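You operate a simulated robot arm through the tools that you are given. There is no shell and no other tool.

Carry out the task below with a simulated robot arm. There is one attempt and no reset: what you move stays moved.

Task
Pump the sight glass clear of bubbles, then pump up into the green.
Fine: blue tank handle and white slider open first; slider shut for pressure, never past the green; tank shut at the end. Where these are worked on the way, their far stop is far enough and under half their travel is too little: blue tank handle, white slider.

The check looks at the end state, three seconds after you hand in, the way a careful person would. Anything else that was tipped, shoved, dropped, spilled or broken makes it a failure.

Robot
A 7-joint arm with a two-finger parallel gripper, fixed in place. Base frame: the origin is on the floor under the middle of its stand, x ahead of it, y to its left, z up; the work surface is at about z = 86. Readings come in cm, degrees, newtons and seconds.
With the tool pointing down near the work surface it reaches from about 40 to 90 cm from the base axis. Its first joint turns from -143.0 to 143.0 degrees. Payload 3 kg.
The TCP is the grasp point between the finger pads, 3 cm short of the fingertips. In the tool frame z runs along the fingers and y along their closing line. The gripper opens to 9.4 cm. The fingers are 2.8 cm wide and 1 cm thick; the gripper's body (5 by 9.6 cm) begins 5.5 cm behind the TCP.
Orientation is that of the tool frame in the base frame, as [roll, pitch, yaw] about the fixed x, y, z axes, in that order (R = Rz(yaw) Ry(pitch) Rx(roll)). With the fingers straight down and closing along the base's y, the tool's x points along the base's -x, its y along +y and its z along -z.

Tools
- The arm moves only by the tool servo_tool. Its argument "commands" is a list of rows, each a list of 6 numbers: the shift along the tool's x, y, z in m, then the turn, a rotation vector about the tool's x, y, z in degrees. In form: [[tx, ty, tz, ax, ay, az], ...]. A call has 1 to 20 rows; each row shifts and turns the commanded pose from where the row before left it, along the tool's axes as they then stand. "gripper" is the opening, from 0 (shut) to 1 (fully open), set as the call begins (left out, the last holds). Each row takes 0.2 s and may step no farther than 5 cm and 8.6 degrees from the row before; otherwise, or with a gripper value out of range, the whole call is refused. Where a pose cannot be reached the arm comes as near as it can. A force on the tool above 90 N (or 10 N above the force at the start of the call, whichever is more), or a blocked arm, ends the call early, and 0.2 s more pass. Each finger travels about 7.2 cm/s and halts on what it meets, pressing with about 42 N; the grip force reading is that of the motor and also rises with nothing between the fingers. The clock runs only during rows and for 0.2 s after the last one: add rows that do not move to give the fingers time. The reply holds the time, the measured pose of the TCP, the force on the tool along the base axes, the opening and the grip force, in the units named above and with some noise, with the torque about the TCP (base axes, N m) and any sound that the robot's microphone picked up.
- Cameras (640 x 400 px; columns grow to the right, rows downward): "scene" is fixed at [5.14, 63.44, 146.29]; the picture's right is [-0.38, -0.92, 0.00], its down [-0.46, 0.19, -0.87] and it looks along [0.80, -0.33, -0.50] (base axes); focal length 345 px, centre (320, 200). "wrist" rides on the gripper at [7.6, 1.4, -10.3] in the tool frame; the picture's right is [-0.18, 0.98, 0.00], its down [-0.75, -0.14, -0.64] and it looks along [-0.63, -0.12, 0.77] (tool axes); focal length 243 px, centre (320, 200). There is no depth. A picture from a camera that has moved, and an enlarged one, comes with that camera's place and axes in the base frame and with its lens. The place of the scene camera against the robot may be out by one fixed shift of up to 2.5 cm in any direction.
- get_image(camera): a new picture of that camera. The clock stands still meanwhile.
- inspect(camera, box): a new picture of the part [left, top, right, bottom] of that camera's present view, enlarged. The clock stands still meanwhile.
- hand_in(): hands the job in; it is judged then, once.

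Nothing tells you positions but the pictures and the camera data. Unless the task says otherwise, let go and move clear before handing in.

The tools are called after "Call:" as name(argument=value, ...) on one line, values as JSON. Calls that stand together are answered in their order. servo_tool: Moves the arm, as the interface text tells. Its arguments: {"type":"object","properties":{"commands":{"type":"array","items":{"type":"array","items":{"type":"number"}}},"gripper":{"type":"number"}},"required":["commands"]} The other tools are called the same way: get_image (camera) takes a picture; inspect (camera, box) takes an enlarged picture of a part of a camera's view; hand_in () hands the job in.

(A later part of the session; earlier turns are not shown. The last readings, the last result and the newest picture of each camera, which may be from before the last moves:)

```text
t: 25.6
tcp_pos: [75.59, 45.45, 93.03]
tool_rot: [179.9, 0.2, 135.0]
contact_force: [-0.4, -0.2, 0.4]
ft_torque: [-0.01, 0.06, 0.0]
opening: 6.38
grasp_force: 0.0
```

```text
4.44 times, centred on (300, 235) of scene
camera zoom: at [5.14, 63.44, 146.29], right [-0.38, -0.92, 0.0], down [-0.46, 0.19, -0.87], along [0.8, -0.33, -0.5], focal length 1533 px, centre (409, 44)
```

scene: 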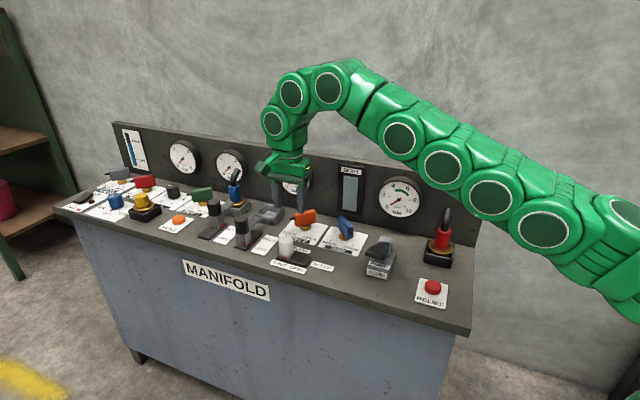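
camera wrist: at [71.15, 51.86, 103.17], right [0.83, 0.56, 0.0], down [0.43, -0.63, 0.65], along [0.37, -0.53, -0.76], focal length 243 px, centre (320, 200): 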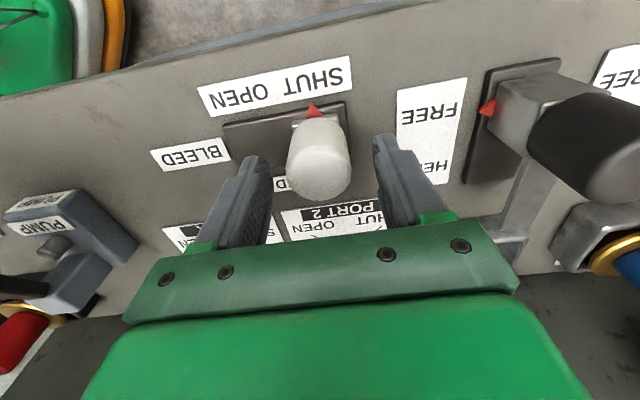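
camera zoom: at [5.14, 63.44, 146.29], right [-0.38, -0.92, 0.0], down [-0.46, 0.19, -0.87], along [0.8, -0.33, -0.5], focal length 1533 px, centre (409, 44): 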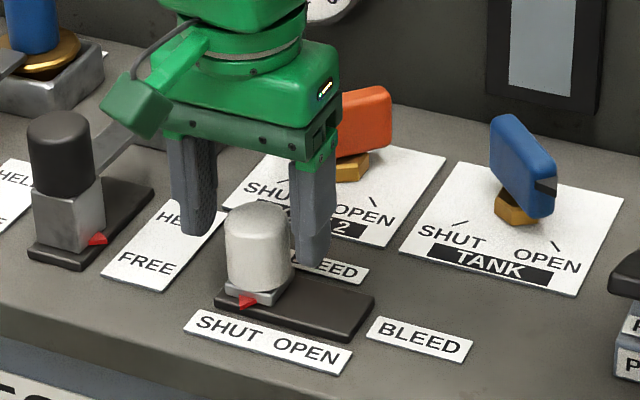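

Call:
servo_tool(commands=[[0, 0, 0.008, 0, 0, 0], [0, 0, 0.008, 0, 0, 0], [0, 0, 0, 0, 0, 0]])

Call:
servo_tool(commands=[[0, 0, 0, 0, 0, 0], [0, 0, 0, 0, 0, 0], [0, 0, 0, 0, 0, 0], [0, 0, 0, 0, 0, 0]], gripper=0)

Call:
inspect(camera="scene", box=[240, 190, 360, 280])

```text
t: 26.4
tcp_pos: [75.5, 45.35, 91.23]
tool_rot: [180.0, 0.3, 135.0]
contact_force: [-0.9, -1.0, 0.7]
ft_torque: [0.0, -0.03, 0.01]
opening: 6.37
grasp_force: 0.1
```

```text
t: 27.4
tcp_pos: [75.48, 45.37, 91.36]
tool_rot: [180.0, 0.3, 135.0]
contact_force: [-14.8, -10.5, 0.1]
ft_torque: [0.37, -0.46, 0.01]
opening: 3.76
grasp_force: 45.2
```

```text
4.44 times, centred on (300, 235) of scene
camera zoom: at [5.14, 63.44, 146.29], right [-0.38, -0.92, 0.0], down [-0.46, 0.19, -0.87], along [0.8, -0.33, -0.5], focal length 1533 px, centre (409, 44)
```

zoom: 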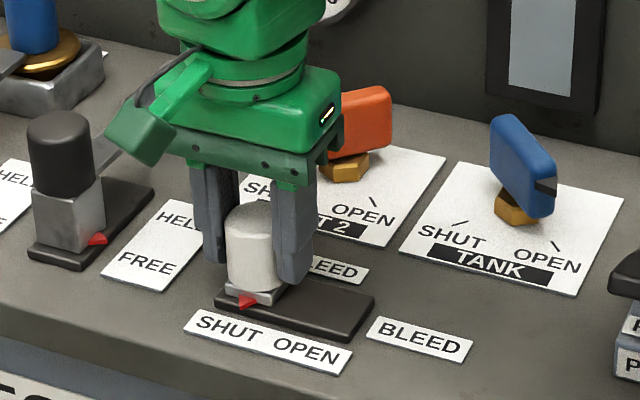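

The knob is gripped. I'll slide it along the bench toward OPEN.

Call:
servo_tool(commands=[[0, -0.006, 0, 0, 0, 0], [0, -0.006, 0, 0, 0, 0], [0, -0.006, 0, 0, 0, 0], [0, -0.006, 0, 0, 0, 0], [0, -0.006, 0, 0, 0, 0], [0, 0, 0, 0, 0, 0]])

Call:
inspect(camera="scene", box=[240, 190, 360, 280])

```text
t: 28.8
tcp_pos: [73.53, 43.27, 91.33]
tool_rot: [179.8, 0.3, 135.0]
contact_force: [-0.6, 2.1, -2.0]
ft_torque: [-0.34, 0.17, 0.09]
opening: 3.76
grasp_force: 45.3
```

```text
4.44 times, centred on (300, 235) of scene
camera zoom: at [5.14, 63.44, 146.29], right [-0.38, -0.92, 0.0], down [-0.46, 0.19, -0.87], along [0.8, -0.33, -0.5], focal length 1533 px, centre (409, 44)
```

zoom: 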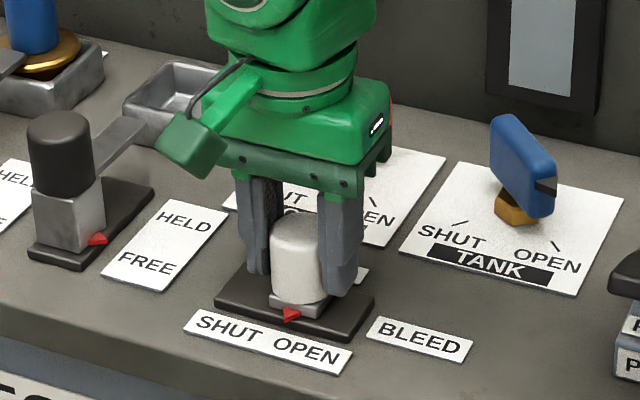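

It slides freely. I'll carry on in small steps to the OPEN stop.

Call:
servo_tool(commands=[[0, -0.004, 0, 0, 0, 0], [0, -0.004, 0, 0, 0, 0], [0, -0.004, 0, 0, 0, 0], [0, -0.003, 0, 0, 0, 0], [0, -0.003, 0, 0, 0, 0], [0, 0, 0, 0, 0, 0]])

Call:
inspect(camera="scene", box=[240, 190, 360, 280])

```text
t: 30.2
tcp_pos: [72.25, 42.22, 91.44]
tool_rot: [179.7, 0.3, 135.1]
contact_force: [38.3, 38.0, -22.7]
ft_torque: [-0.48, 0.36, 0.0]
opening: 3.78
grasp_force: 45.2
```

```text
4.44 times, centred on (300, 235) of scene
camera zoom: at [5.14, 63.44, 146.29], right [-0.38, -0.92, 0.0], down [-0.46, 0.19, -0.87], along [0.8, -0.33, -0.5], focal length 1533 px, centre (409, 44)
```

zoom: 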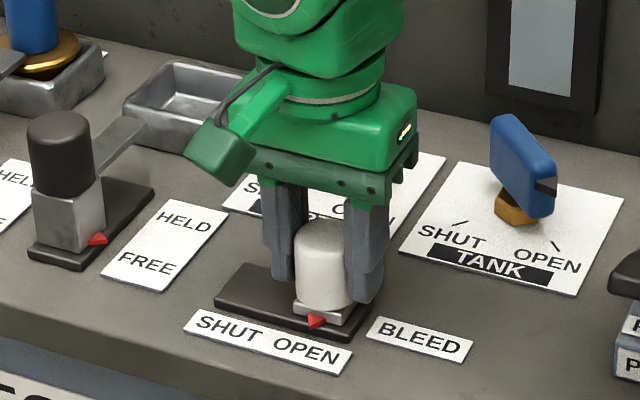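

Resistance of about 54 N shows the slider is at its OPEN stop. I'll release, rise, and go to view the pump.

Call:
servo_tool(commands=[[0, 0, 0, 0, 0, 0], [0, 0, 0, 0, 0, 0], [0, 0, 0, 0, 0, 0], [0, 0, -0.02, 0, 0, 0], [0, 0, -0.03, 0, 0, 0], [0, 0, -0.04, 0, 0, 0], [0, 0, -0.04, 0, 0, 0], [0, 0, 0, 0, 0, 0]], gripper=0.65)

Call:
get_image(camera="scene")

Call:
inspect(camera="scene", box=[260, 150, 420, 280])

Call:
get_image(camera="wrist")

```text
t: 32.0
tcp_pos: [72.15, 42.04, 104.4]
tool_rot: [179.9, 0.3, 134.9]
contact_force: [-0.2, -1.5, 0.5]
ft_torque: [0.02, 0.0, -0.02]
opening: 6.11
grasp_force: 0.1
```

```text
taken
```

scene: 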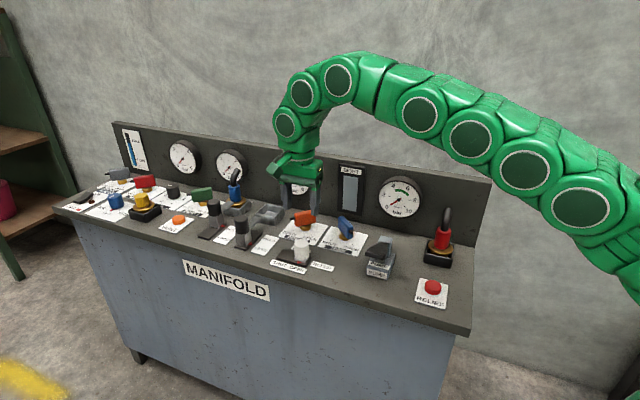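

```text
3.08 times, centred on (340, 215) of scene
camera zoom: at [5.14, 63.44, 146.29], right [-0.38, -0.92, 0.0], down [-0.46, 0.19, -0.87], along [0.8, -0.33, -0.5], focal length 1062 px, centre (258, 154)
```

zoom: 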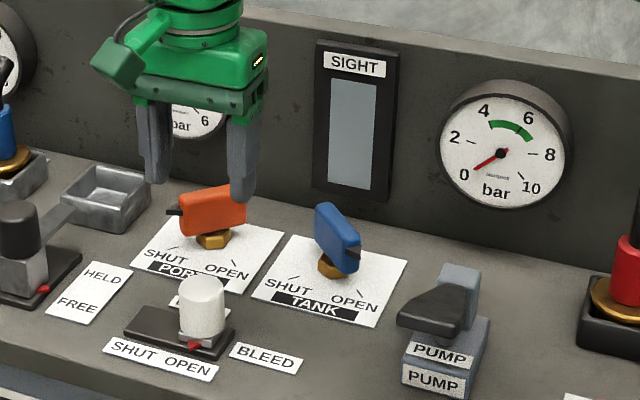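

```text
taken
camera wrist: at [67.71, 48.45, 114.6], right [0.83, 0.56, 0.0], down [0.43, -0.63, 0.65], along [0.37, -0.53, -0.76], focal length 243 px, centre (320, 200)
```

wrist: 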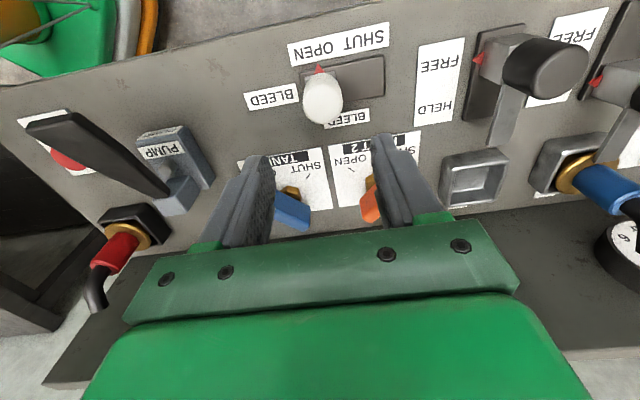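

Tank and bleed are both open. I triangulated the pump paddle's front edge at about (55.5, 31.3, 96), hinged near (64, 23, 92). I'll close the fingers and hover over the paddle just behind its front edge.

Call:
servo_tool(commands=[[0.0035, -0.0277, 0, 0, 0, 0], [0.0035, -0.0277, 0, 0, 0, 0], [0.0035, -0.0277, 0, 0, 0, 0], [0.0035, -0.0277, 0, 0, 0, 0], [0.0035, -0.0277, 0, 0, 0, 0], [0.0035, -0.0277, 0, 0, 0, 0], [0.0035, -0.0277, 0, 0, 0, 0], [0, 0, 0, 0, 0, 0]], gripper=0)

Call:
get_image(camera="wrist")

Call:
get_image(camera="scene")

Call:
inspect(camera="scene", box=[320, 160, 460, 290])

```text
t: 33.8
tcp_pos: [56.66, 30.04, 104.38]
tool_rot: [-180.0, 0.3, 135.0]
contact_force: [-0.7, 0.1, 0.2]
ft_torque: [-0.01, -0.01, -0.01]
opening: 0.01
grasp_force: 33.1
```

```text
taken
camera wrist: at [52.21, 36.45, 114.6], right [0.83, 0.56, 0.0], down [0.43, -0.63, 0.65], along [0.36, -0.53, -0.76], focal length 243 px, centre (320, 200)
```

wrist: 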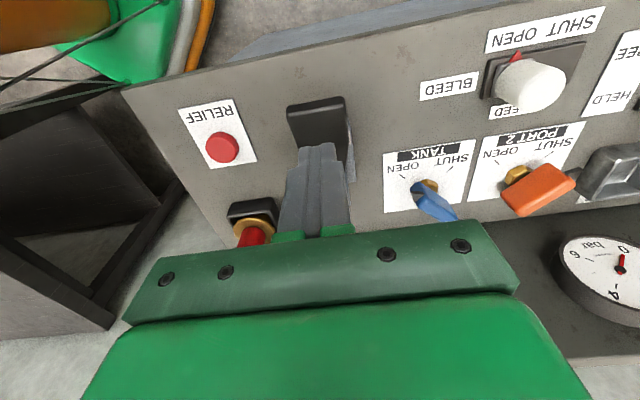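

```text
taken
```

scene: 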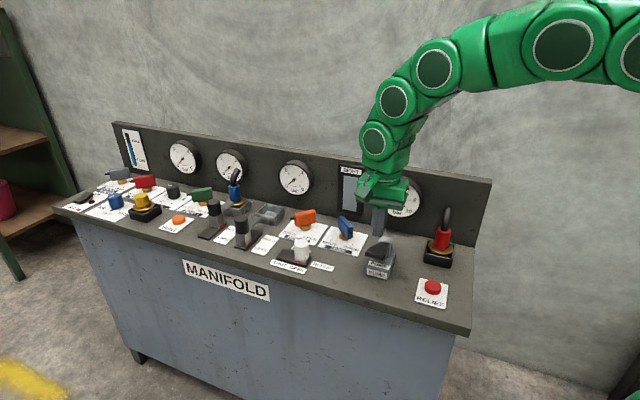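

```text
3.08 times, centred on (390, 225) of scene
camera zoom: at [5.14, 63.44, 146.29], right [-0.38, -0.92, 0.0], down [-0.46, 0.19, -0.87], along [0.8, -0.33, -0.5], focal length 1062 px, centre (105, 123)
```

zoom: 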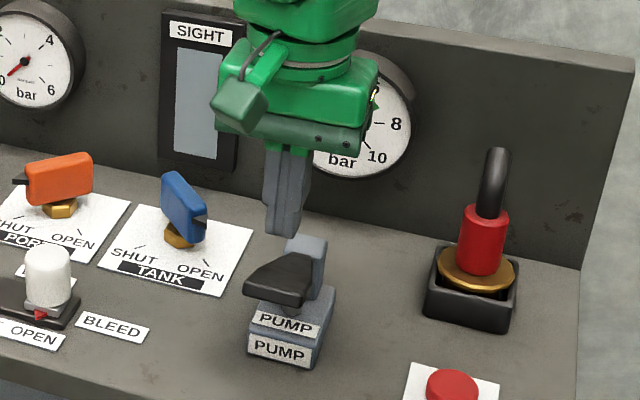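

The fingertips are above the paddle as planned. I'll come down to contact and make a first slow stroke to learn its force and travel.

Call:
servo_tool(commands=[[0, 0, 0.02, 0, 0, 0], [0, 0, 0.02, 0, 0, 0], [0, 0, 0.01, 0, 0, 0], [0, 0, 0.005, 0, 0, 0], [0, 0, 0.005, 0, 0, 0], [0, 0, 0, 0, 0, 0]])

Call:
inspect(camera="scene", box=[320, 160, 460, 290])

```text
t: 35.2
tcp_pos: [56.66, 29.96, 98.44]
tool_rot: [-179.9, 0.3, 135.0]
contact_force: [0.1, 0.0, 1.7]
ft_torque: [-0.03, 0.05, 0.01]
opening: 0.0
grasp_force: 32.7
```

```text
3.08 times, centred on (390, 225) of scene
camera zoom: at [5.14, 63.44, 146.29], right [-0.38, -0.92, 0.0], down [-0.46, 0.19, -0.87], along [0.8, -0.33, -0.5], focal length 1062 px, centre (105, 123)
```

zoom: 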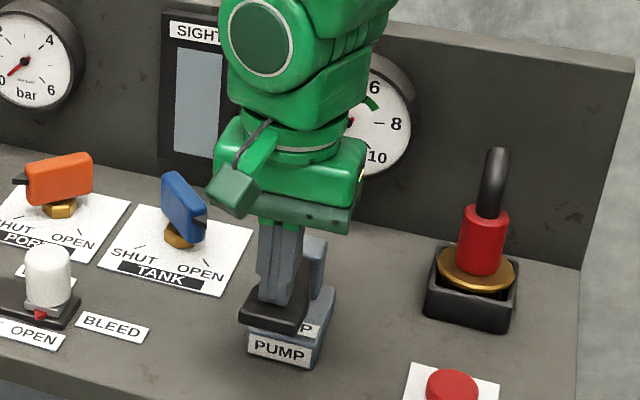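

Call:
servo_tool(commands=[[0, 0, 0.005, 0, 0, 0], [0, 0, 0.005, 0, 0, 0], [0, 0, 0, 0, 0, 0]])

Call:
servo_tool(commands=[[0, 0, 0.005, 0, 0, 0], [0, 0, 0.005, 0, 0, 0], [0, 0, 0, 0, 0, 0]])

Call:
inspect(camera="scene", box=[320, 160, 460, 290])

```text
t: 36.0
tcp_pos: [56.71, 30.03, 97.4]
tool_rot: [-179.9, 0.3, 135.0]
contact_force: [0.7, 0.5, 2.7]
ft_torque: [0.08, 0.02, 0.01]
opening: 0.0
grasp_force: 33.1
```

```text
t: 36.8
tcp_pos: [56.65, 30.05, 96.38]
tool_rot: [-180.0, 0.2, 135.0]
contact_force: [0.6, 0.7, 2.3]
ft_torque: [0.02, 0.03, 0.03]
opening: 0.0
grasp_force: 32.8
```

```text
3.08 times, centred on (390, 225) of scene
camera zoom: at [5.14, 63.44, 146.29], right [-0.38, -0.92, 0.0], down [-0.46, 0.19, -0.87], along [0.8, -0.33, -0.5], focal length 1062 px, centre (105, 123)
```

zoom: 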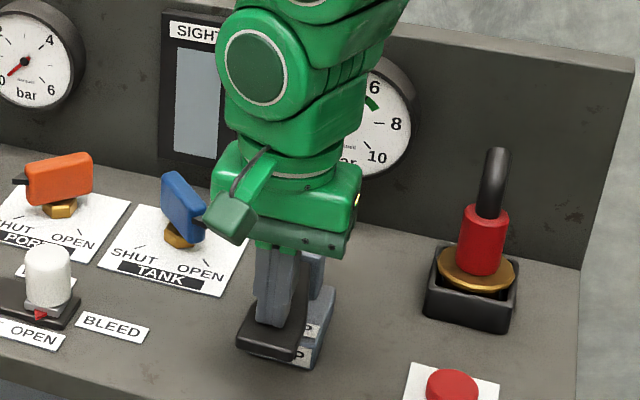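

Call:
servo_tool(commands=[[0, 0, 0.005, 0, 0, 0], [0, 0, 0.005, 0, 0, 0], [0, 0, 0, 0, 0, 0]])

Call:
servo_tool(commands=[[0, 0, 0.004, 0, 0, 0], [0, 0, 0.004, 0, 0, 0], [0, 0, 0, 0, 0, 0]])

Call:
inspect(camera="scene", box=[320, 160, 460, 290])

```text
t: 37.6
tcp_pos: [56.67, 30.09, 95.31]
tool_rot: [-180.0, 0.3, 135.0]
contact_force: [-1.6, 1.1, 3.9]
ft_torque: [0.0, 0.0, 0.02]
opening: 0.03
grasp_force: 33.3
```

```text
t: 38.4
tcp_pos: [56.7, 30.02, 94.54]
tool_rot: [180.0, 0.3, 135.0]
contact_force: [0.3, -0.1, 6.4]
ft_torque: [-0.05, -0.06, 0.07]
opening: 0.01
grasp_force: 33.1
```

```text
3.08 times, centred on (390, 225) of scene
camera zoom: at [5.14, 63.44, 146.29], right [-0.38, -0.92, 0.0], down [-0.46, 0.19, -0.87], along [0.8, -0.33, -0.5], focal length 1062 px, centre (105, 123)
```

zoom: 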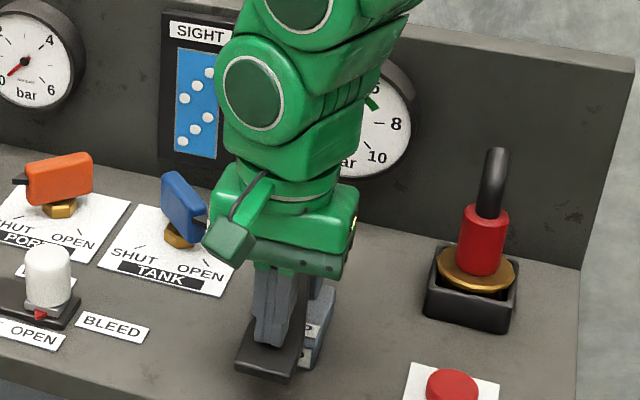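

The sight glass has filled blue with bubbles, so the stroke is pumping. I'll find the bottom of the stroke.

Call:
servo_tool(commands=[[0, 0, 0.004, 0, 0, 0], [0, 0, 0.004, 0, 0, 0], [0, 0, 0, 0, 0, 0]])

Call:
inspect(camera="scene", box=[320, 160, 460, 290])

```text
t: 38.9
tcp_pos: [56.71, 30.05, 94.46]
tool_rot: [179.7, 0.4, 135.0]
contact_force: [-21.3, -10.1, 46.9]
ft_torque: [-0.77, 0.17, -0.33]
opening: 0.0
grasp_force: 33.4
stopped in row 2: the force on the tool passed its limit at 100 N (the readings are from after the stop); the commanded pose is now the measured one
```

```text
3.08 times, centred on (390, 225) of scene
camera zoom: at [5.14, 63.44, 146.29], right [-0.38, -0.92, 0.0], down [-0.46, 0.19, -0.87], along [0.8, -0.33, -0.5], focal length 1062 px, centre (105, 123)
```

zoom: 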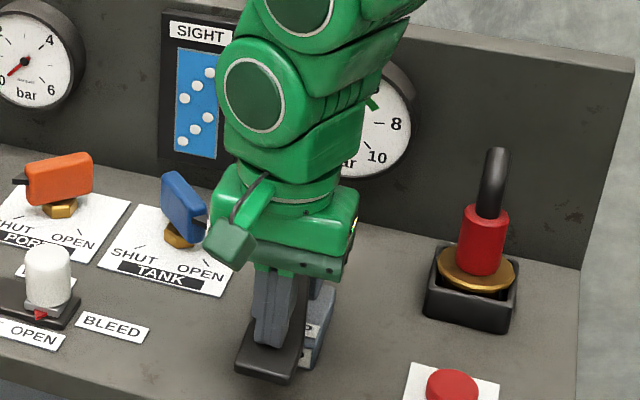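

The stroke bottoms out at TCP z ≈ 94.5. I'll raise fully and check that the paddle springs back.

Call:
servo_tool(commands=[[0, 0, -0.015, 0, 0, 0], [0, 0, -0.02, 0, 0, 0], [0, 0, -0.02, 0, 0, 0], [0, 0, -0.01, 0, 0, 0], [0, 0, 0, 0, 0, 0]])

Call:
inspect(camera="scene", box=[320, 160, 460, 290])

```text
t: 40.1
tcp_pos: [56.79, 30.1, 100.61]
tool_rot: [179.7, 0.3, 135.0]
contact_force: [-0.3, -0.7, -0.3]
ft_torque: [0.0, 0.02, 0.03]
opening: 0.0
grasp_force: 33.1
```

```text
3.08 times, centred on (390, 225) of scene
camera zoom: at [5.14, 63.44, 146.29], right [-0.38, -0.92, 0.0], down [-0.46, 0.19, -0.87], along [0.8, -0.33, -0.5], focal length 1062 px, centre (105, 123)
```

zoom: 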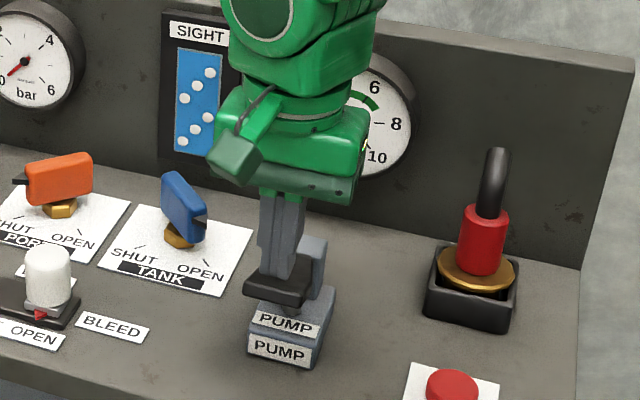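

The paddle springs back to the top. I'll do one complete stroke and compare the bubbles.

Call:
servo_tool(commands=[[0, 0, 0.015, 0, 0, 0], [0, 0, 0.02, 0, 0, 0], [0, 0, 0.015, 0, 0, 0], [0, 0, 0.01, 0, 0, 0], [0, 0, 0, 0, 0, 0]])

Call:
inspect(camera="scene", box=[320, 160, 460, 290])

Call:
servo_tool(commands=[[0, 0, -0.01, 0, 0, 0], [0, 0, -0.015, 0, 0, 0], [0, 0, -0.02, 0, 0, 0], [0, 0, -0.015, 0, 0, 0], [0, 0, 0, 0, 0, 0]])

Call:
inspect(camera="scene", box=[320, 160, 460, 290])

```text
t: 41.3
tcp_pos: [56.77, 30.1, 94.69]
tool_rot: [179.8, 0.4, 134.9]
contact_force: [0.7, -1.5, 4.7]
ft_torque: [-0.07, -0.07, -0.01]
opening: 0.01
grasp_force: 32.7
```

```text
3.08 times, centred on (390, 225) of scene
camera zoom: at [5.14, 63.44, 146.29], right [-0.38, -0.92, 0.0], down [-0.46, 0.19, -0.87], along [0.8, -0.33, -0.5], focal length 1062 px, centre (105, 123)
```

zoom: 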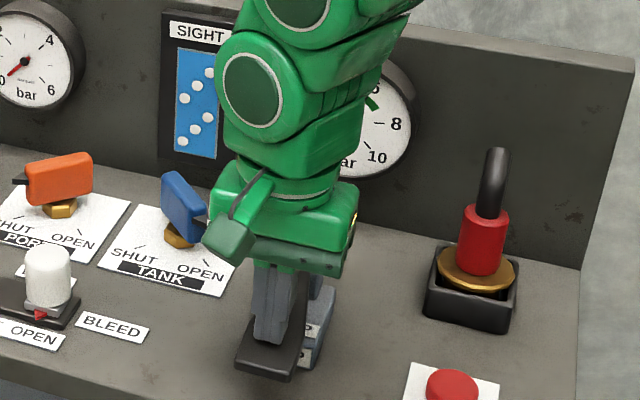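

```text
t: 42.5
tcp_pos: [56.67, 30.02, 100.72]
tool_rot: [179.9, 0.4, 134.9]
contact_force: [-0.6, 0.2, 0.2]
ft_torque: [0.0, -0.02, -0.03]
opening: 0.0
grasp_force: 32.7
```

```text
3.08 times, centred on (390, 225) of scene
camera zoom: at [5.14, 63.44, 146.29], right [-0.38, -0.92, 0.0], down [-0.46, 0.19, -0.87], along [0.8, -0.33, -0.5], focal length 1062 px, centre (105, 123)
```

zoom: 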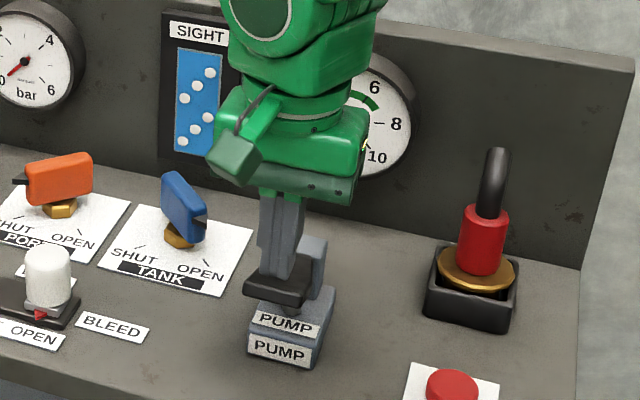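

No change in the bubbles yet, so a few strokes may be needed. I'll make fuller strokes, rising well clear and pressing to the stop.

Call:
servo_tool(commands=[[0, 0, -0.01, 0, 0, 0], [0, 0, 0, 0, 0, 0], [0, 0, 0.025, 0, 0, 0], [0, 0, 0.02, 0, 0, 0], [0, 0, 0.015, 0, 0, 0], [0, 0, 0.011, 0, 0, 0], [0, 0, 0, 0, 0, 0]])

Call:
servo_tool(commands=[[0, 0, -0.016, 0, 0, 0], [0, 0, -0.02, 0, 0, 0], [0, 0, -0.02, 0, 0, 0], [0, 0, -0.015, 0, 0, 0], [0, 0, 0, 0, 0, 0]])

Call:
inspect(camera="scene", box=[320, 160, 460, 290])

```text
t: 44.1
tcp_pos: [56.75, 30.0, 94.6]
tool_rot: [179.8, 0.4, 135.0]
contact_force: [0.1, -0.8, 4.8]
ft_torque: [-0.04, -0.09, -0.01]
opening: 0.0
grasp_force: 33.0
```

```text
t: 45.3
tcp_pos: [56.78, 30.17, 101.71]
tool_rot: [179.8, 0.4, 135.0]
contact_force: [0.2, -0.5, -0.5]
ft_torque: [0.0, -0.02, 0.01]
opening: 0.01
grasp_force: 32.8
```

```text
3.08 times, centred on (390, 225) of scene
camera zoom: at [5.14, 63.44, 146.29], right [-0.38, -0.92, 0.0], down [-0.46, 0.19, -0.87], along [0.8, -0.33, -0.5], focal length 1062 px, centre (105, 123)
```

zoom: 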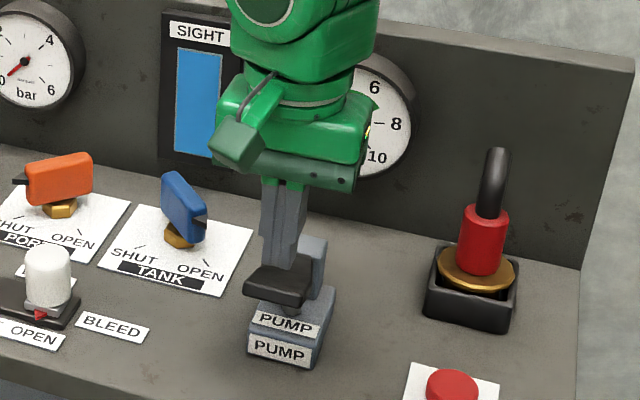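

The visible part of the sight glass is clear blue. I'll rise and move back over the bleed slider, then check the whole glass before shutting it.

Call:
servo_tool(commands=[[0, 0, -0.027, 0, 0, 0], [-0.0035, 0.0277, 0, 0, 0, 0], [-0.0035, 0.0277, 0, 0, 0, 0], [-0.0035, 0.0277, 0, 0, 0, 0], [-0.0035, 0.0277, 0, 0, 0, 0], [-0.0035, 0.0277, 0, 0, 0, 0], [-0.0035, 0.0277, 0, 0, 0, 0], [-0.0035, 0.0277, 0, 0, 0, 0], [0, 0, 0, 0, 0, 0]], gripper=0.65)

Call:
inspect(camera="scene", box=[260, 150, 440, 280])

Call:
get_image(camera="wrist")

Call:
inspect(camera="scene", box=[330, 155, 430, 225])

```text
t: 47.3
tcp_pos: [72.11, 42.03, 104.53]
tool_rot: [179.7, 0.4, 135.0]
contact_force: [0.2, 0.7, -0.6]
ft_torque: [-0.01, 0.01, 0.0]
opening: 6.12
grasp_force: 0.0
```

```text
3.08 times, centred on (350, 215) of scene
camera zoom: at [5.14, 63.44, 146.29], right [-0.38, -0.92, 0.0], down [-0.46, 0.19, -0.87], along [0.8, -0.33, -0.5], focal length 1062 px, centre (228, 154)
```

zoom: 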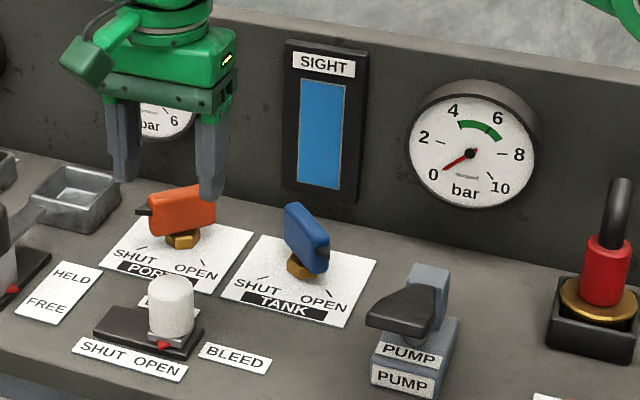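

```text
taken
camera wrist: at [67.68, 48.48, 114.73], right [0.83, 0.56, 0.0], down [0.43, -0.63, 0.65], along [0.37, -0.53, -0.76], focal length 243 px, centre (320, 200)
```

wrist: 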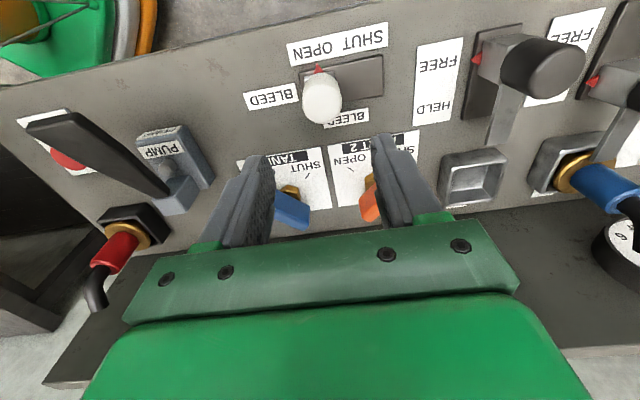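

```text
5.71 times, centred on (380, 190) of scene
camera zoom: at [5.14, 63.44, 146.29], right [-0.38, -0.92, 0.0], down [-0.46, 0.19, -0.87], along [0.8, -0.33, -0.5], focal length 1972 px, centre (-23, 257)
```

zoom: 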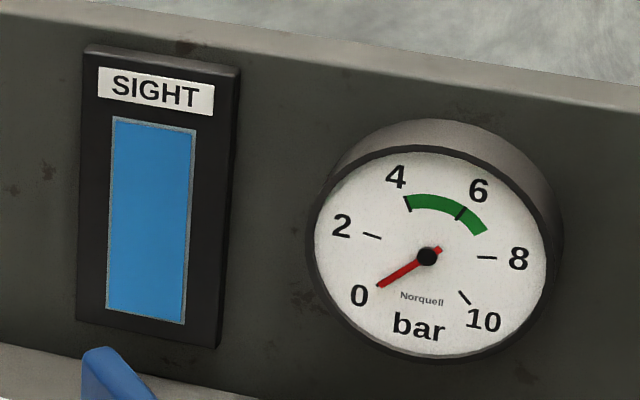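

The sight glass is clear of bubbles and the gauge reads 0, with the green band running from about 4 to 7 bar. Next I'll lower over the white knob and shut the bleed.

Call:
servo_tool(commands=[[0, 0.0015, 0.02, 0, 0, 0], [0, 0, 0.025, 0, 0, 0], [0, 0, 0.025, 0, 0, 0], [0, 0, 0.02, 0, 0, 0], [0, 0, 0.015, 0, 0, 0], [0, 0, 0.015, 0, 0, 0], [0, 0, 0.012, 0, 0, 0], [0, 0, 0, 0, 0, 0]])

Call:
inspect(camera="scene", box=[240, 190, 360, 280])

Call:
get_image(camera="wrist")

```text
t: 49.1
tcp_pos: [72.5, 42.1, 91.26]
tool_rot: [179.8, 0.4, 135.0]
contact_force: [-0.1, 0.9, 0.2]
ft_torque: [0.0, -0.03, 0.02]
opening: 6.1
grasp_force: 0.0
```

```text
4.44 times, centred on (300, 235) of scene
camera zoom: at [5.14, 63.44, 146.29], right [-0.38, -0.92, 0.0], down [-0.46, 0.19, -0.87], along [0.8, -0.33, -0.5], focal length 1533 px, centre (409, 44)
```

zoom: 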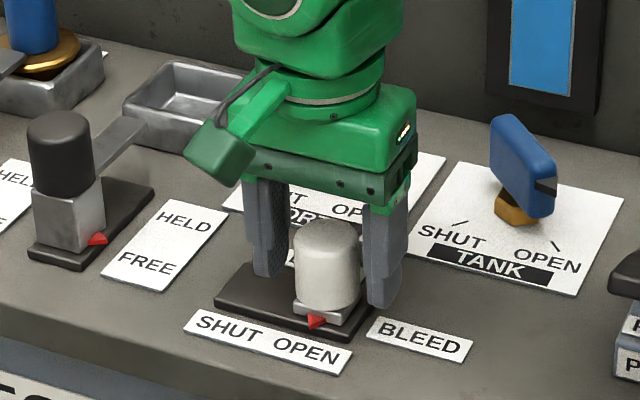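

```text
taken
camera wrist: at [67.95, 48.58, 101.46], right [0.82, 0.57, 0.0], down [0.43, -0.63, 0.65], along [0.37, -0.53, -0.76], focal length 243 px, centre (320, 200)
```

wrist: 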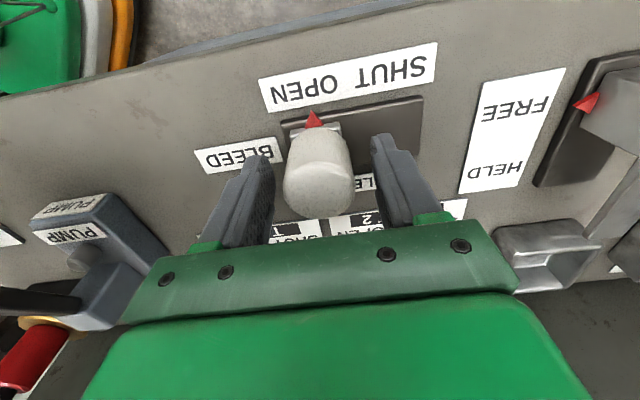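

The fingers straddle the knob. I'll close on it and slide it back to SHUT.

Call:
servo_tool(commands=[[0, 0, 0, 0, 0, 0], [0, 0, 0, 0, 0, 0], [0, 0, 0, 0, 0, 0], [0, 0, 0, 0, 0, 0]], gripper=0)

Call:
servo_tool(commands=[[0, 0.006, 0, 0, 0, 0], [0, 0.006, 0, 0, 0, 0], [0, 0.006, 0, 0, 0, 0], [0, 0.006, 0, 0, 0, 0], [0, 0.006, 0, 0, 0, 0], [0, 0.006, 0, 0, 0, 0], [0, 0.004, 0, 0, 0, 0], [0, 0, 0, 0, 0, 0]])

Call:
inspect(camera="scene", box=[240, 190, 360, 280])

```text
t: 50.1
tcp_pos: [72.53, 42.27, 91.29]
tool_rot: [179.8, 0.4, 135.1]
contact_force: [-2.3, 0.8, -1.4]
ft_torque: [-0.8, 0.56, -0.01]
opening: 3.79
grasp_force: 45.2
```

```text
t: 51.9
tcp_pos: [75.06, 44.92, 91.26]
tool_rot: [180.0, 0.4, 134.9]
contact_force: [9.0, -8.0, -14.8]
ft_torque: [-0.65, 0.99, -0.22]
opening: 3.77
grasp_force: 44.9
```

```text
4.44 times, centred on (300, 235) of scene
camera zoom: at [5.14, 63.44, 146.29], right [-0.38, -0.92, 0.0], down [-0.46, 0.19, -0.87], along [0.8, -0.33, -0.5], focal length 1533 px, centre (409, 44)
```

zoom: 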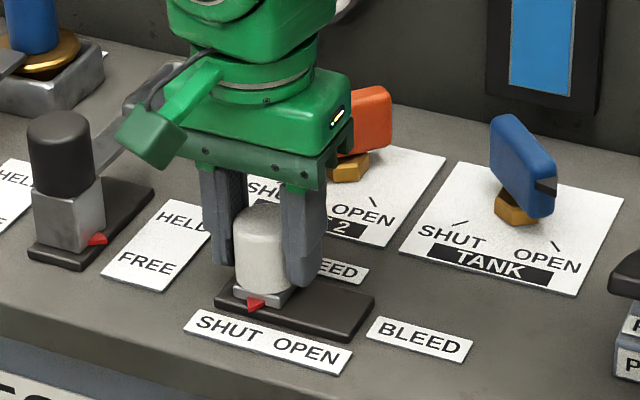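

Call:
servo_tool(commands=[[0, 0.003, 0, 0, 0, 0], [0, 0.003, 0, 0, 0, 0], [0, 0.002, 0, 0, 0, 0], [0, 0, 0, 0, 0, 0]])

Call:
inspect(camera="scene", box=[240, 190, 360, 280])

```text
t: 52.9
tcp_pos: [75.53, 45.26, 91.24]
tool_rot: [-180.0, 0.2, 134.9]
contact_force: [-62.3, -65.4, 0.4]
ft_torque: [0.29, 0.38, 0.1]
opening: 3.75
grasp_force: 45.3
```

```text
4.44 times, centred on (300, 235) of scene
camera zoom: at [5.14, 63.44, 146.29], right [-0.38, -0.92, 0.0], down [-0.46, 0.19, -0.87], along [0.8, -0.33, -0.5], focal length 1533 px, centre (409, 44)
```

zoom: 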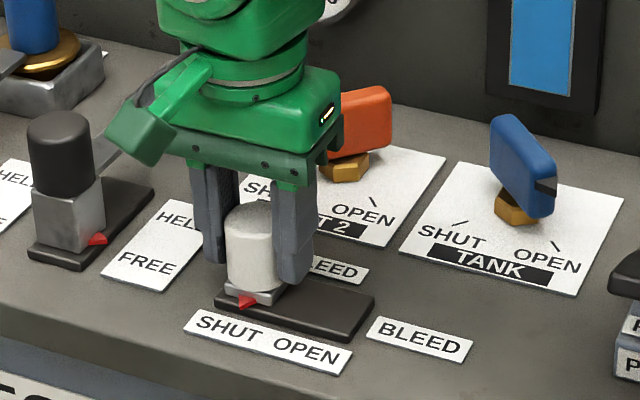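

The slider is at its SHUT stop. I'll release, rise, and return to the pump.

Call:
servo_tool(commands=[[0, -0.001, 0, 0, 0, 0], [0, 0, 0, 0, 0, 0], [0, 0, 0, 0, 0, 0], [0, 0, -0.02, 0, 0, 0], [0, 0, -0.03, 0, 0, 0], [0, 0, -0.01, 0, 0, 0], [0.0026, -0.025, -0.02, 0, 0, 0], [0.0026, -0.025, -0.02, 0, 0, 0], [0.0026, -0.025, -0.02, 0, 0, 0], [0.0026, -0.025, 0, 0, 0, 0], [0, 0, 0, 0, 0, 0]], gripper=0.65)

Call:
get_image(camera="scene")

Call:
inspect(camera="scene", box=[260, 150, 440, 280])

```text
t: 55.3
tcp_pos: [67.79, 39.2, 103.24]
tool_rot: [179.8, 0.4, 135.1]
contact_force: [-0.5, 0.0, -0.8]
ft_torque: [0.0, 0.01, -0.03]
opening: 6.09
grasp_force: 0.1
```

```text
taken
```

scene: 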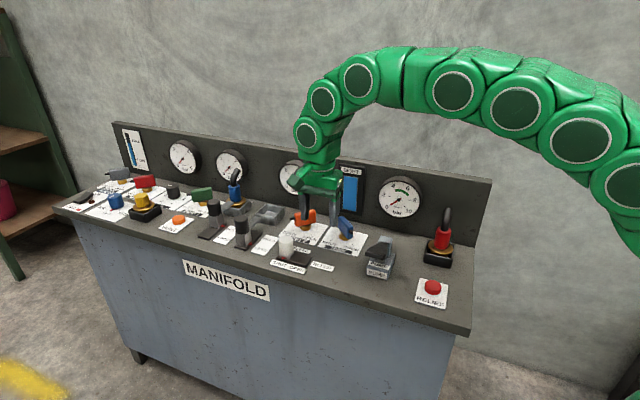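

```text
3.08 times, centred on (350, 215) of scene
camera zoom: at [5.14, 63.44, 146.29], right [-0.38, -0.92, 0.0], down [-0.46, 0.19, -0.87], along [0.8, -0.33, -0.5], focal length 1062 px, centre (228, 154)
```

zoom: 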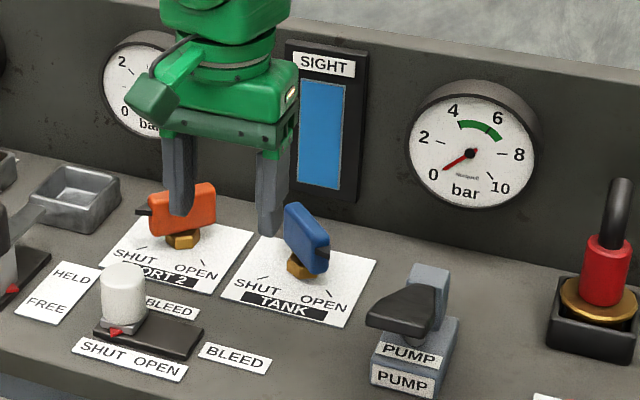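

The bleed is shut and the gauge is at 0. I'll go back over the paddle, make one full stroke, then step aside to read the gauge.

Call:
servo_tool(commands=[[0.0028, -0.0286, 0.003, 0, 0, 0], [0.0028, -0.0286, 0.003, 0, 0, 0], [0.0028, -0.0286, 0.003, 0, 0, 0], [0.0028, -0.0286, 0.003, 0, 0, 0], [0.0028, -0.0286, 0.003, 0, 0, 0], [0, 0, 0, 0, 0, 0]], gripper=0)

Call:
get_image(camera="wrist")

```text
t: 56.7
tcp_pos: [56.7, 29.94, 101.59]
tool_rot: [179.7, 0.4, 135.0]
contact_force: [0.1, 0.5, 0.2]
ft_torque: [-0.02, -0.03, 0.0]
opening: 0.0
grasp_force: 33.0
```

```text
taken
camera wrist: at [52.19, 36.42, 111.88], right [0.82, 0.57, 0.01], down [0.43, -0.63, 0.65], along [0.37, -0.53, -0.76], focal length 243 px, centre (320, 200)
```

wrist: 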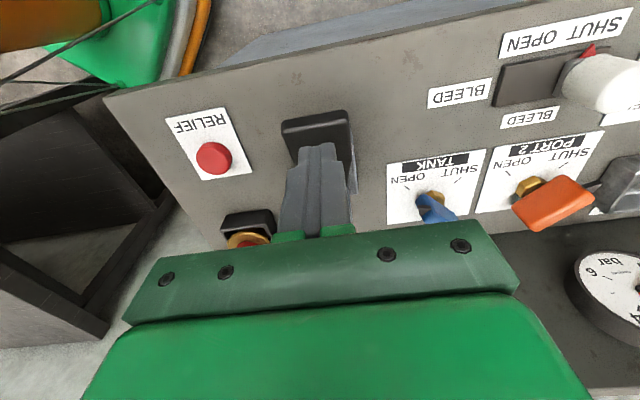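

Call:
servo_tool(commands=[[0, 0, 0.02, 0, 0, 0], [0, 0, 0.02, 0, 0, 0], [0, 0, 0.017, 0, 0, 0], [0, 0, 0.013, 0, 0, 0], [0, 0, 0, 0, 0, 0]])

Call:
servo_tool(commands=[[0, 0, -0.016, 0, 0, 0], [0, 0, -0.02, 0, 0, 0], [0, 0, -0.02, 0, 0, 0], [0, 0, -0.016, 0, 0, 0], [0, 0.04, -0.01, 0, 0, 0], [0, 0.04, 0, 0, 0, 0], [0, 0, 0, 0, 0, 0]])

Call:
inspect(camera="scene", box=[320, 150, 460, 280])

```text
t: 57.9
tcp_pos: [56.65, 29.99, 94.68]
tool_rot: [179.7, 0.3, 135.1]
contact_force: [-1.6, 2.2, 4.9]
ft_torque: [0.06, -0.01, -0.02]
opening: 0.02
grasp_force: 32.7
```

```text
t: 59.5
tcp_pos: [62.35, 35.81, 102.91]
tool_rot: [179.8, 0.4, 135.0]
contact_force: [-0.1, 0.2, 0.6]
ft_torque: [0.0, 0.02, -0.03]
opening: 0.0
grasp_force: 32.7
```

```text
3.08 times, centred on (390, 215) of scene
camera zoom: at [5.14, 63.44, 146.29], right [-0.38, -0.92, 0.0], down [-0.46, 0.19, -0.87], along [0.8, -0.33, -0.5], focal length 1062 px, centre (105, 154)
```

zoom: 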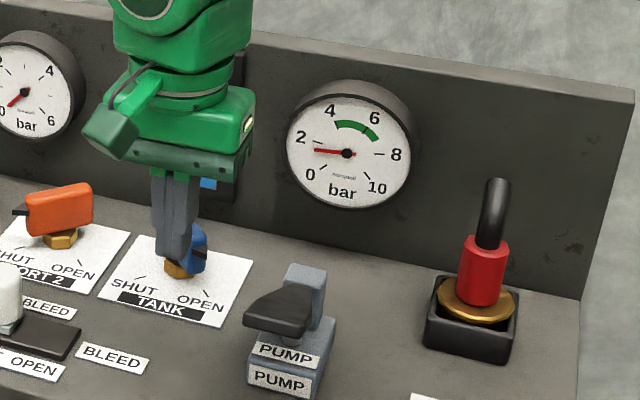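

The gauge rose to about 1.5 bar. I'll zoom in to read it precisely.

Call:
inspect(camera="scene", box=[370, 165, 430, 225])

```text
6.67 times, centred on (400, 195) of scene
camera zoom: at [5.14, 63.44, 146.29], right [-0.38, -0.92, 0.0], down [-0.46, 0.19, -0.87], along [0.8, -0.33, -0.5], focal length 2300 px, centre (-213, 233)
```

zoom: 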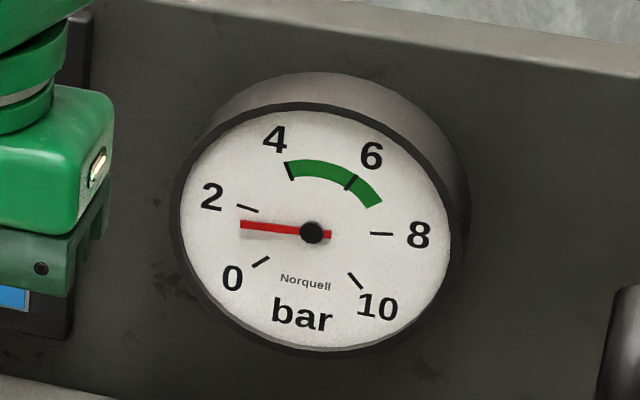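

It reads about 1.6 bar for one stroke. I'll make a second stroke and read again.

Call:
servo_tool(commands=[[0, -0.04, 0, 0, 0, 0], [0, -0.04, 0.01, 0, 0, 0], [0, 0, 0, 0, 0, 0], [0, 0, 0.02, 0, 0, 0], [0, 0, 0.02, 0, 0, 0], [0, 0, 0.018, 0, 0, 0], [0, 0, 0.014, 0, 0, 0], [0, 0, 0, 0, 0, 0]])

Call:
servo_tool(commands=[[0, 0, -0.016, 0, 0, 0], [0, 0, -0.02, 0, 0, 0], [0, 0, -0.02, 0, 0, 0], [0, 0, -0.016, 0, 0, 0], [0, 0.04, -0.01, 0, 0, 0], [0, 0.04, 0, 0, 0, 0], [0, 0, 0, 0, 0, 0]])

Call:
inspect(camera="scene", box=[370, 165, 430, 225])

```text
t: 61.3
tcp_pos: [56.69, 30.04, 94.82]
tool_rot: [179.8, 0.4, 135.1]
contact_force: [0.2, 0.4, 3.9]
ft_torque: [-0.09, -0.08, -0.02]
opening: 0.0
grasp_force: 32.7
```

```text
t: 62.9
tcp_pos: [62.33, 35.68, 102.8]
tool_rot: [179.8, 0.5, 135.0]
contact_force: [0.5, -0.3, 0.3]
ft_torque: [0.01, -0.01, 0.04]
opening: 0.0
grasp_force: 33.4
```

```text
6.67 times, centred on (400, 195) of scene
camera zoom: at [5.14, 63.44, 146.29], right [-0.38, -0.92, 0.0], down [-0.46, 0.19, -0.87], along [0.8, -0.33, -0.5], focal length 2300 px, centre (-213, 233)
```

zoom: 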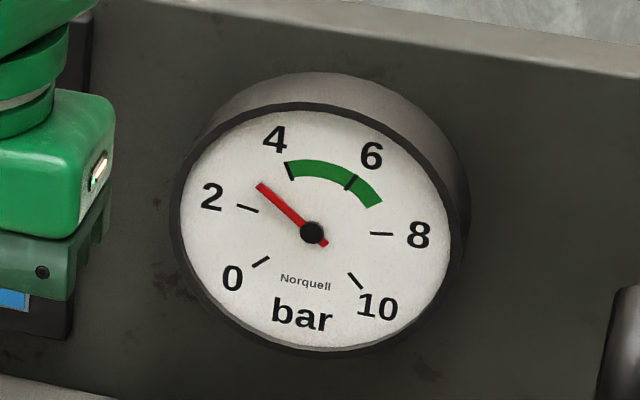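

It now reads about 3.1 bar, so a third stroke should land near 4.7, inside the green.

Call:
servo_tool(commands=[[0, -0.04, 0, 0, 0, 0], [0, -0.04, 0.01, 0, 0, 0], [0, 0, 0, 0, 0, 0], [0, 0, 0.02, 0, 0, 0], [0, 0, 0.02, 0, 0, 0], [0, 0, 0.018, 0, 0, 0], [0, 0, 0.014, 0, 0, 0], [0, 0, 0, 0, 0, 0]])

Call:
servo_tool(commands=[[0, 0, -0.016, 0, 0, 0], [0, 0, -0.02, 0, 0, 0], [0, 0, -0.02, 0, 0, 0], [0, 0, -0.016, 0, 0, 0], [0, 0.04, -0.01, 0, 0, 0], [0, 0.04, 0, 0, 0, 0], [0, 0, 0, 0, 0, 0]])

Call:
inspect(camera="scene", box=[370, 165, 430, 225])

```text
t: 64.7
tcp_pos: [56.75, 30.03, 94.71]
tool_rot: [179.8, 0.4, 135.0]
contact_force: [0.9, 1.2, 4.8]
ft_torque: [0.01, -0.14, 0.05]
opening: 0.0
grasp_force: 32.5
```

```text
t: 66.3
tcp_pos: [62.34, 35.75, 102.96]
tool_rot: [179.8, 0.3, 134.9]
contact_force: [-0.1, -0.8, -0.4]
ft_torque: [0.01, 0.0, -0.03]
opening: 0.01
grasp_force: 32.9
```

```text
6.67 times, centred on (400, 195) of scene
camera zoom: at [5.14, 63.44, 146.29], right [-0.38, -0.92, 0.0], down [-0.46, 0.19, -0.87], along [0.8, -0.33, -0.5], focal length 2300 px, centre (-213, 233)
```

zoom: 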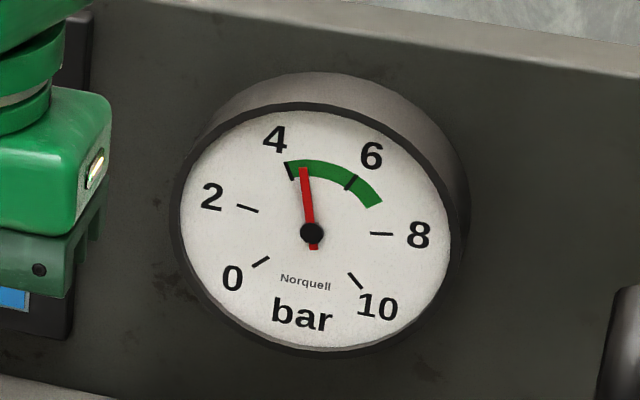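

The needle is inside the green at about 4.4 bar. I'll wait a few seconds to see whether the pressure holds before deciding on another stroke.

Call:
servo_tool(commands=[[0, 0, 0, 0, 0, 0], [0, 0, 0, 0, 0, 0], [0, 0, 0, 0, 0, 0], [0, 0, 0, 0, 0, 0], [0, 0, 0, 0, 0, 0], [0, 0, 0, 0, 0, 0], [0, 0, 0, 0, 0, 0], [0, 0, 0, 0, 0, 0], [0, 0, 0, 0, 0, 0], [0, 0, 0, 0, 0, 0], [0, 0, 0, 0, 0, 0], [0, 0, 0, 0, 0, 0], [0, 0, 0, 0, 0, 0], [0, 0, 0, 0, 0, 0], [0, 0, 0, 0, 0, 0], [0, 0, 0, 0, 0, 0], [0, 0, 0, 0, 0, 0], [0, 0, 0, 0, 0, 0], [0, 0, 0, 0, 0, 0], [0, 0, 0, 0, 0, 0]])

Call:
inspect(camera="scene", box=[370, 165, 430, 225])

```text
t: 70.5
tcp_pos: [62.23, 35.72, 103.0]
tool_rot: [179.7, 0.5, 135.0]
contact_force: [-0.1, 1.0, -0.5]
ft_torque: [-0.01, 0.02, 0.0]
opening: 0.0
grasp_force: 32.9
```

```text
6.67 times, centred on (400, 195) of scene
camera zoom: at [5.14, 63.44, 146.29], right [-0.38, -0.92, 0.0], down [-0.46, 0.19, -0.87], along [0.8, -0.33, -0.5], focal length 2300 px, centre (-213, 233)
```

zoom: 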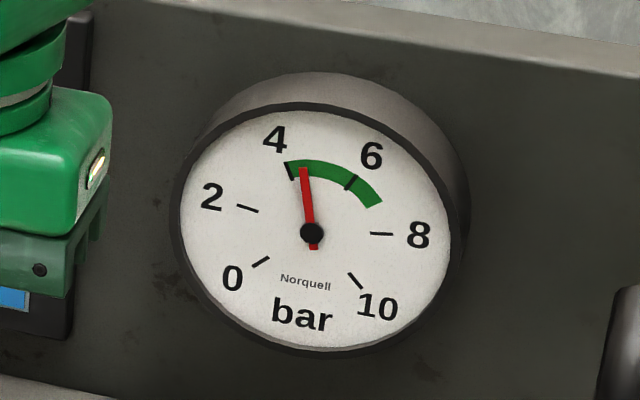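

The pressure is steady in the green with no leak, so no further stroke is needed. I'll now move over the tank handle to shut it.

Call:
servo_tool(commands=[[0, 0, -0.01, 0, 0, -7.5], [0, 0, 0, 0, 0, -7.5], [0, 0, 0, 0, 0, -7.5], [0, 0, 0, 0, 0, -7.5], [0, 0, 0, 0, 0, -7.5], [0, 0, 0, 0, 0, -7.5], [-0.0292, -0.0166, 0, 0, 0, 0], [-0.0292, -0.0166, 0, 0, 0, 0], [-0.0292, -0.0166, 0, 0, 0, 0], [-0.0292, -0.0166, 0, 0, 0, 0], [-0.0292, -0.0166, 0, 0, 0, 0], [0, 0, 0, 0, 0, 0]], gripper=0.55)

Call:
get_image(camera="wrist")

Call:
inspect(camera="scene", box=[310, 160, 440, 260])

```text
t: 73.1
tcp_pos: [77.05, 27.38, 104.05]
tool_rot: [-179.8, 0.4, -180.0]
contact_force: [0.3, 0.0, 0.7]
ft_torque: [0.0, 0.0, 0.0]
opening: 5.17
grasp_force: 0.1
```

```text
taken
camera wrist: at [69.31, 28.73, 114.27], right [0.18, 0.98, 0.0], down [0.75, -0.14, 0.65], along [0.64, -0.12, -0.76], focal length 243 px, centre (320, 200)
```

wrist: 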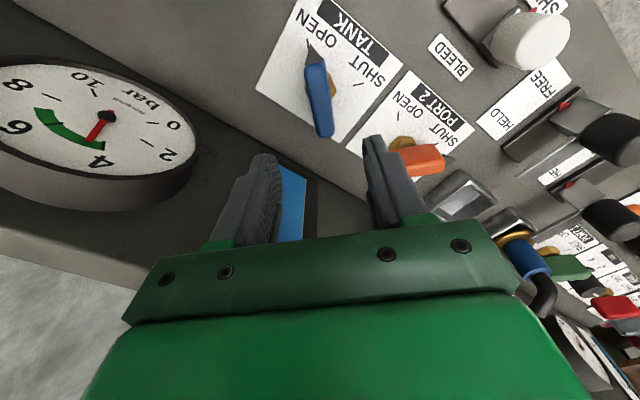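

```text
4.00 times, centred on (375, 210) of scene
camera zoom: at [5.14, 63.44, 146.29], right [-0.38, -0.92, 0.0], down [-0.46, 0.19, -0.87], along [0.8, -0.33, -0.5], focal length 1380 px, centre (100, 160)
```

zoom: 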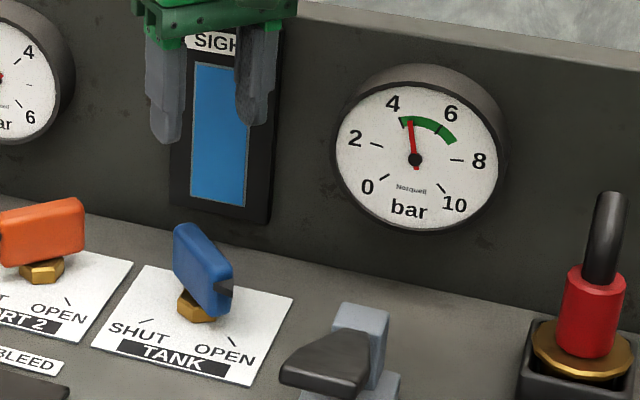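

The blade is centred below the fingers. I'll lower onto it.

Call:
servo_tool(commands=[[0.002, 0, 0.02, 0, 0, 0], [0, 0, 0.025, 0, 0, 0], [0, 0, 0.025, 0, 0, 0], [0, 0, 0.02, 0, 0, 0], [0, 0, 0.015, 0, 0, 0], [0, 0, 0.012, 0, 0, 0], [0, 0, 0.009, 0, 0, 0], [0, 0, 0, 0, 0, 0]])

Call:
get_image(camera="wrist")

Call:
inspect(camera="scene", box=[310, 160, 440, 260])

```text
t: 74.9
tcp_pos: [76.92, 27.38, 91.46]
tool_rot: [-179.8, 0.4, 180.0]
contact_force: [0.4, 0.4, 0.4]
ft_torque: [-0.02, 0.01, 0.0]
opening: 5.17
grasp_force: 0.1
```

```text
taken
camera wrist: at [69.14, 28.76, 101.69], right [0.18, 0.98, 0.0], down [0.75, -0.14, 0.65], along [0.64, -0.12, -0.76], focal length 243 px, centre (320, 200)
```

wrist: 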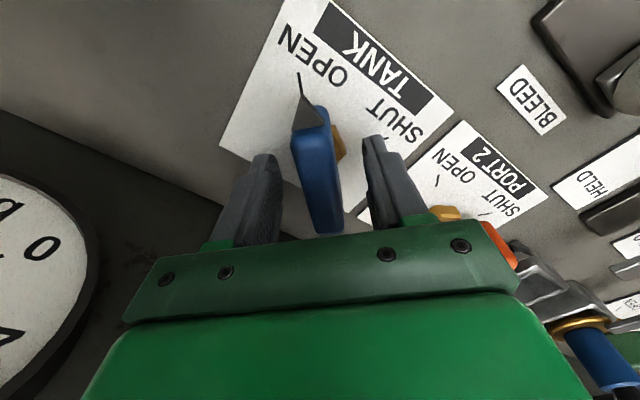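

```text
4.00 times, centred on (375, 210) of scene
camera zoom: at [5.14, 63.44, 146.29], right [-0.38, -0.92, 0.0], down [-0.46, 0.19, -0.87], along [0.8, -0.33, -0.5], focal length 1380 px, centre (100, 160)
```

zoom: 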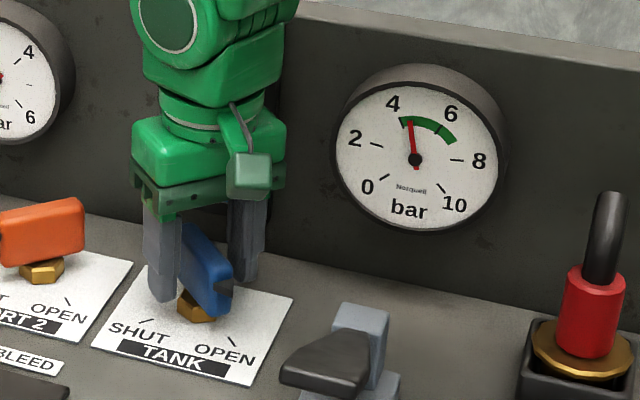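

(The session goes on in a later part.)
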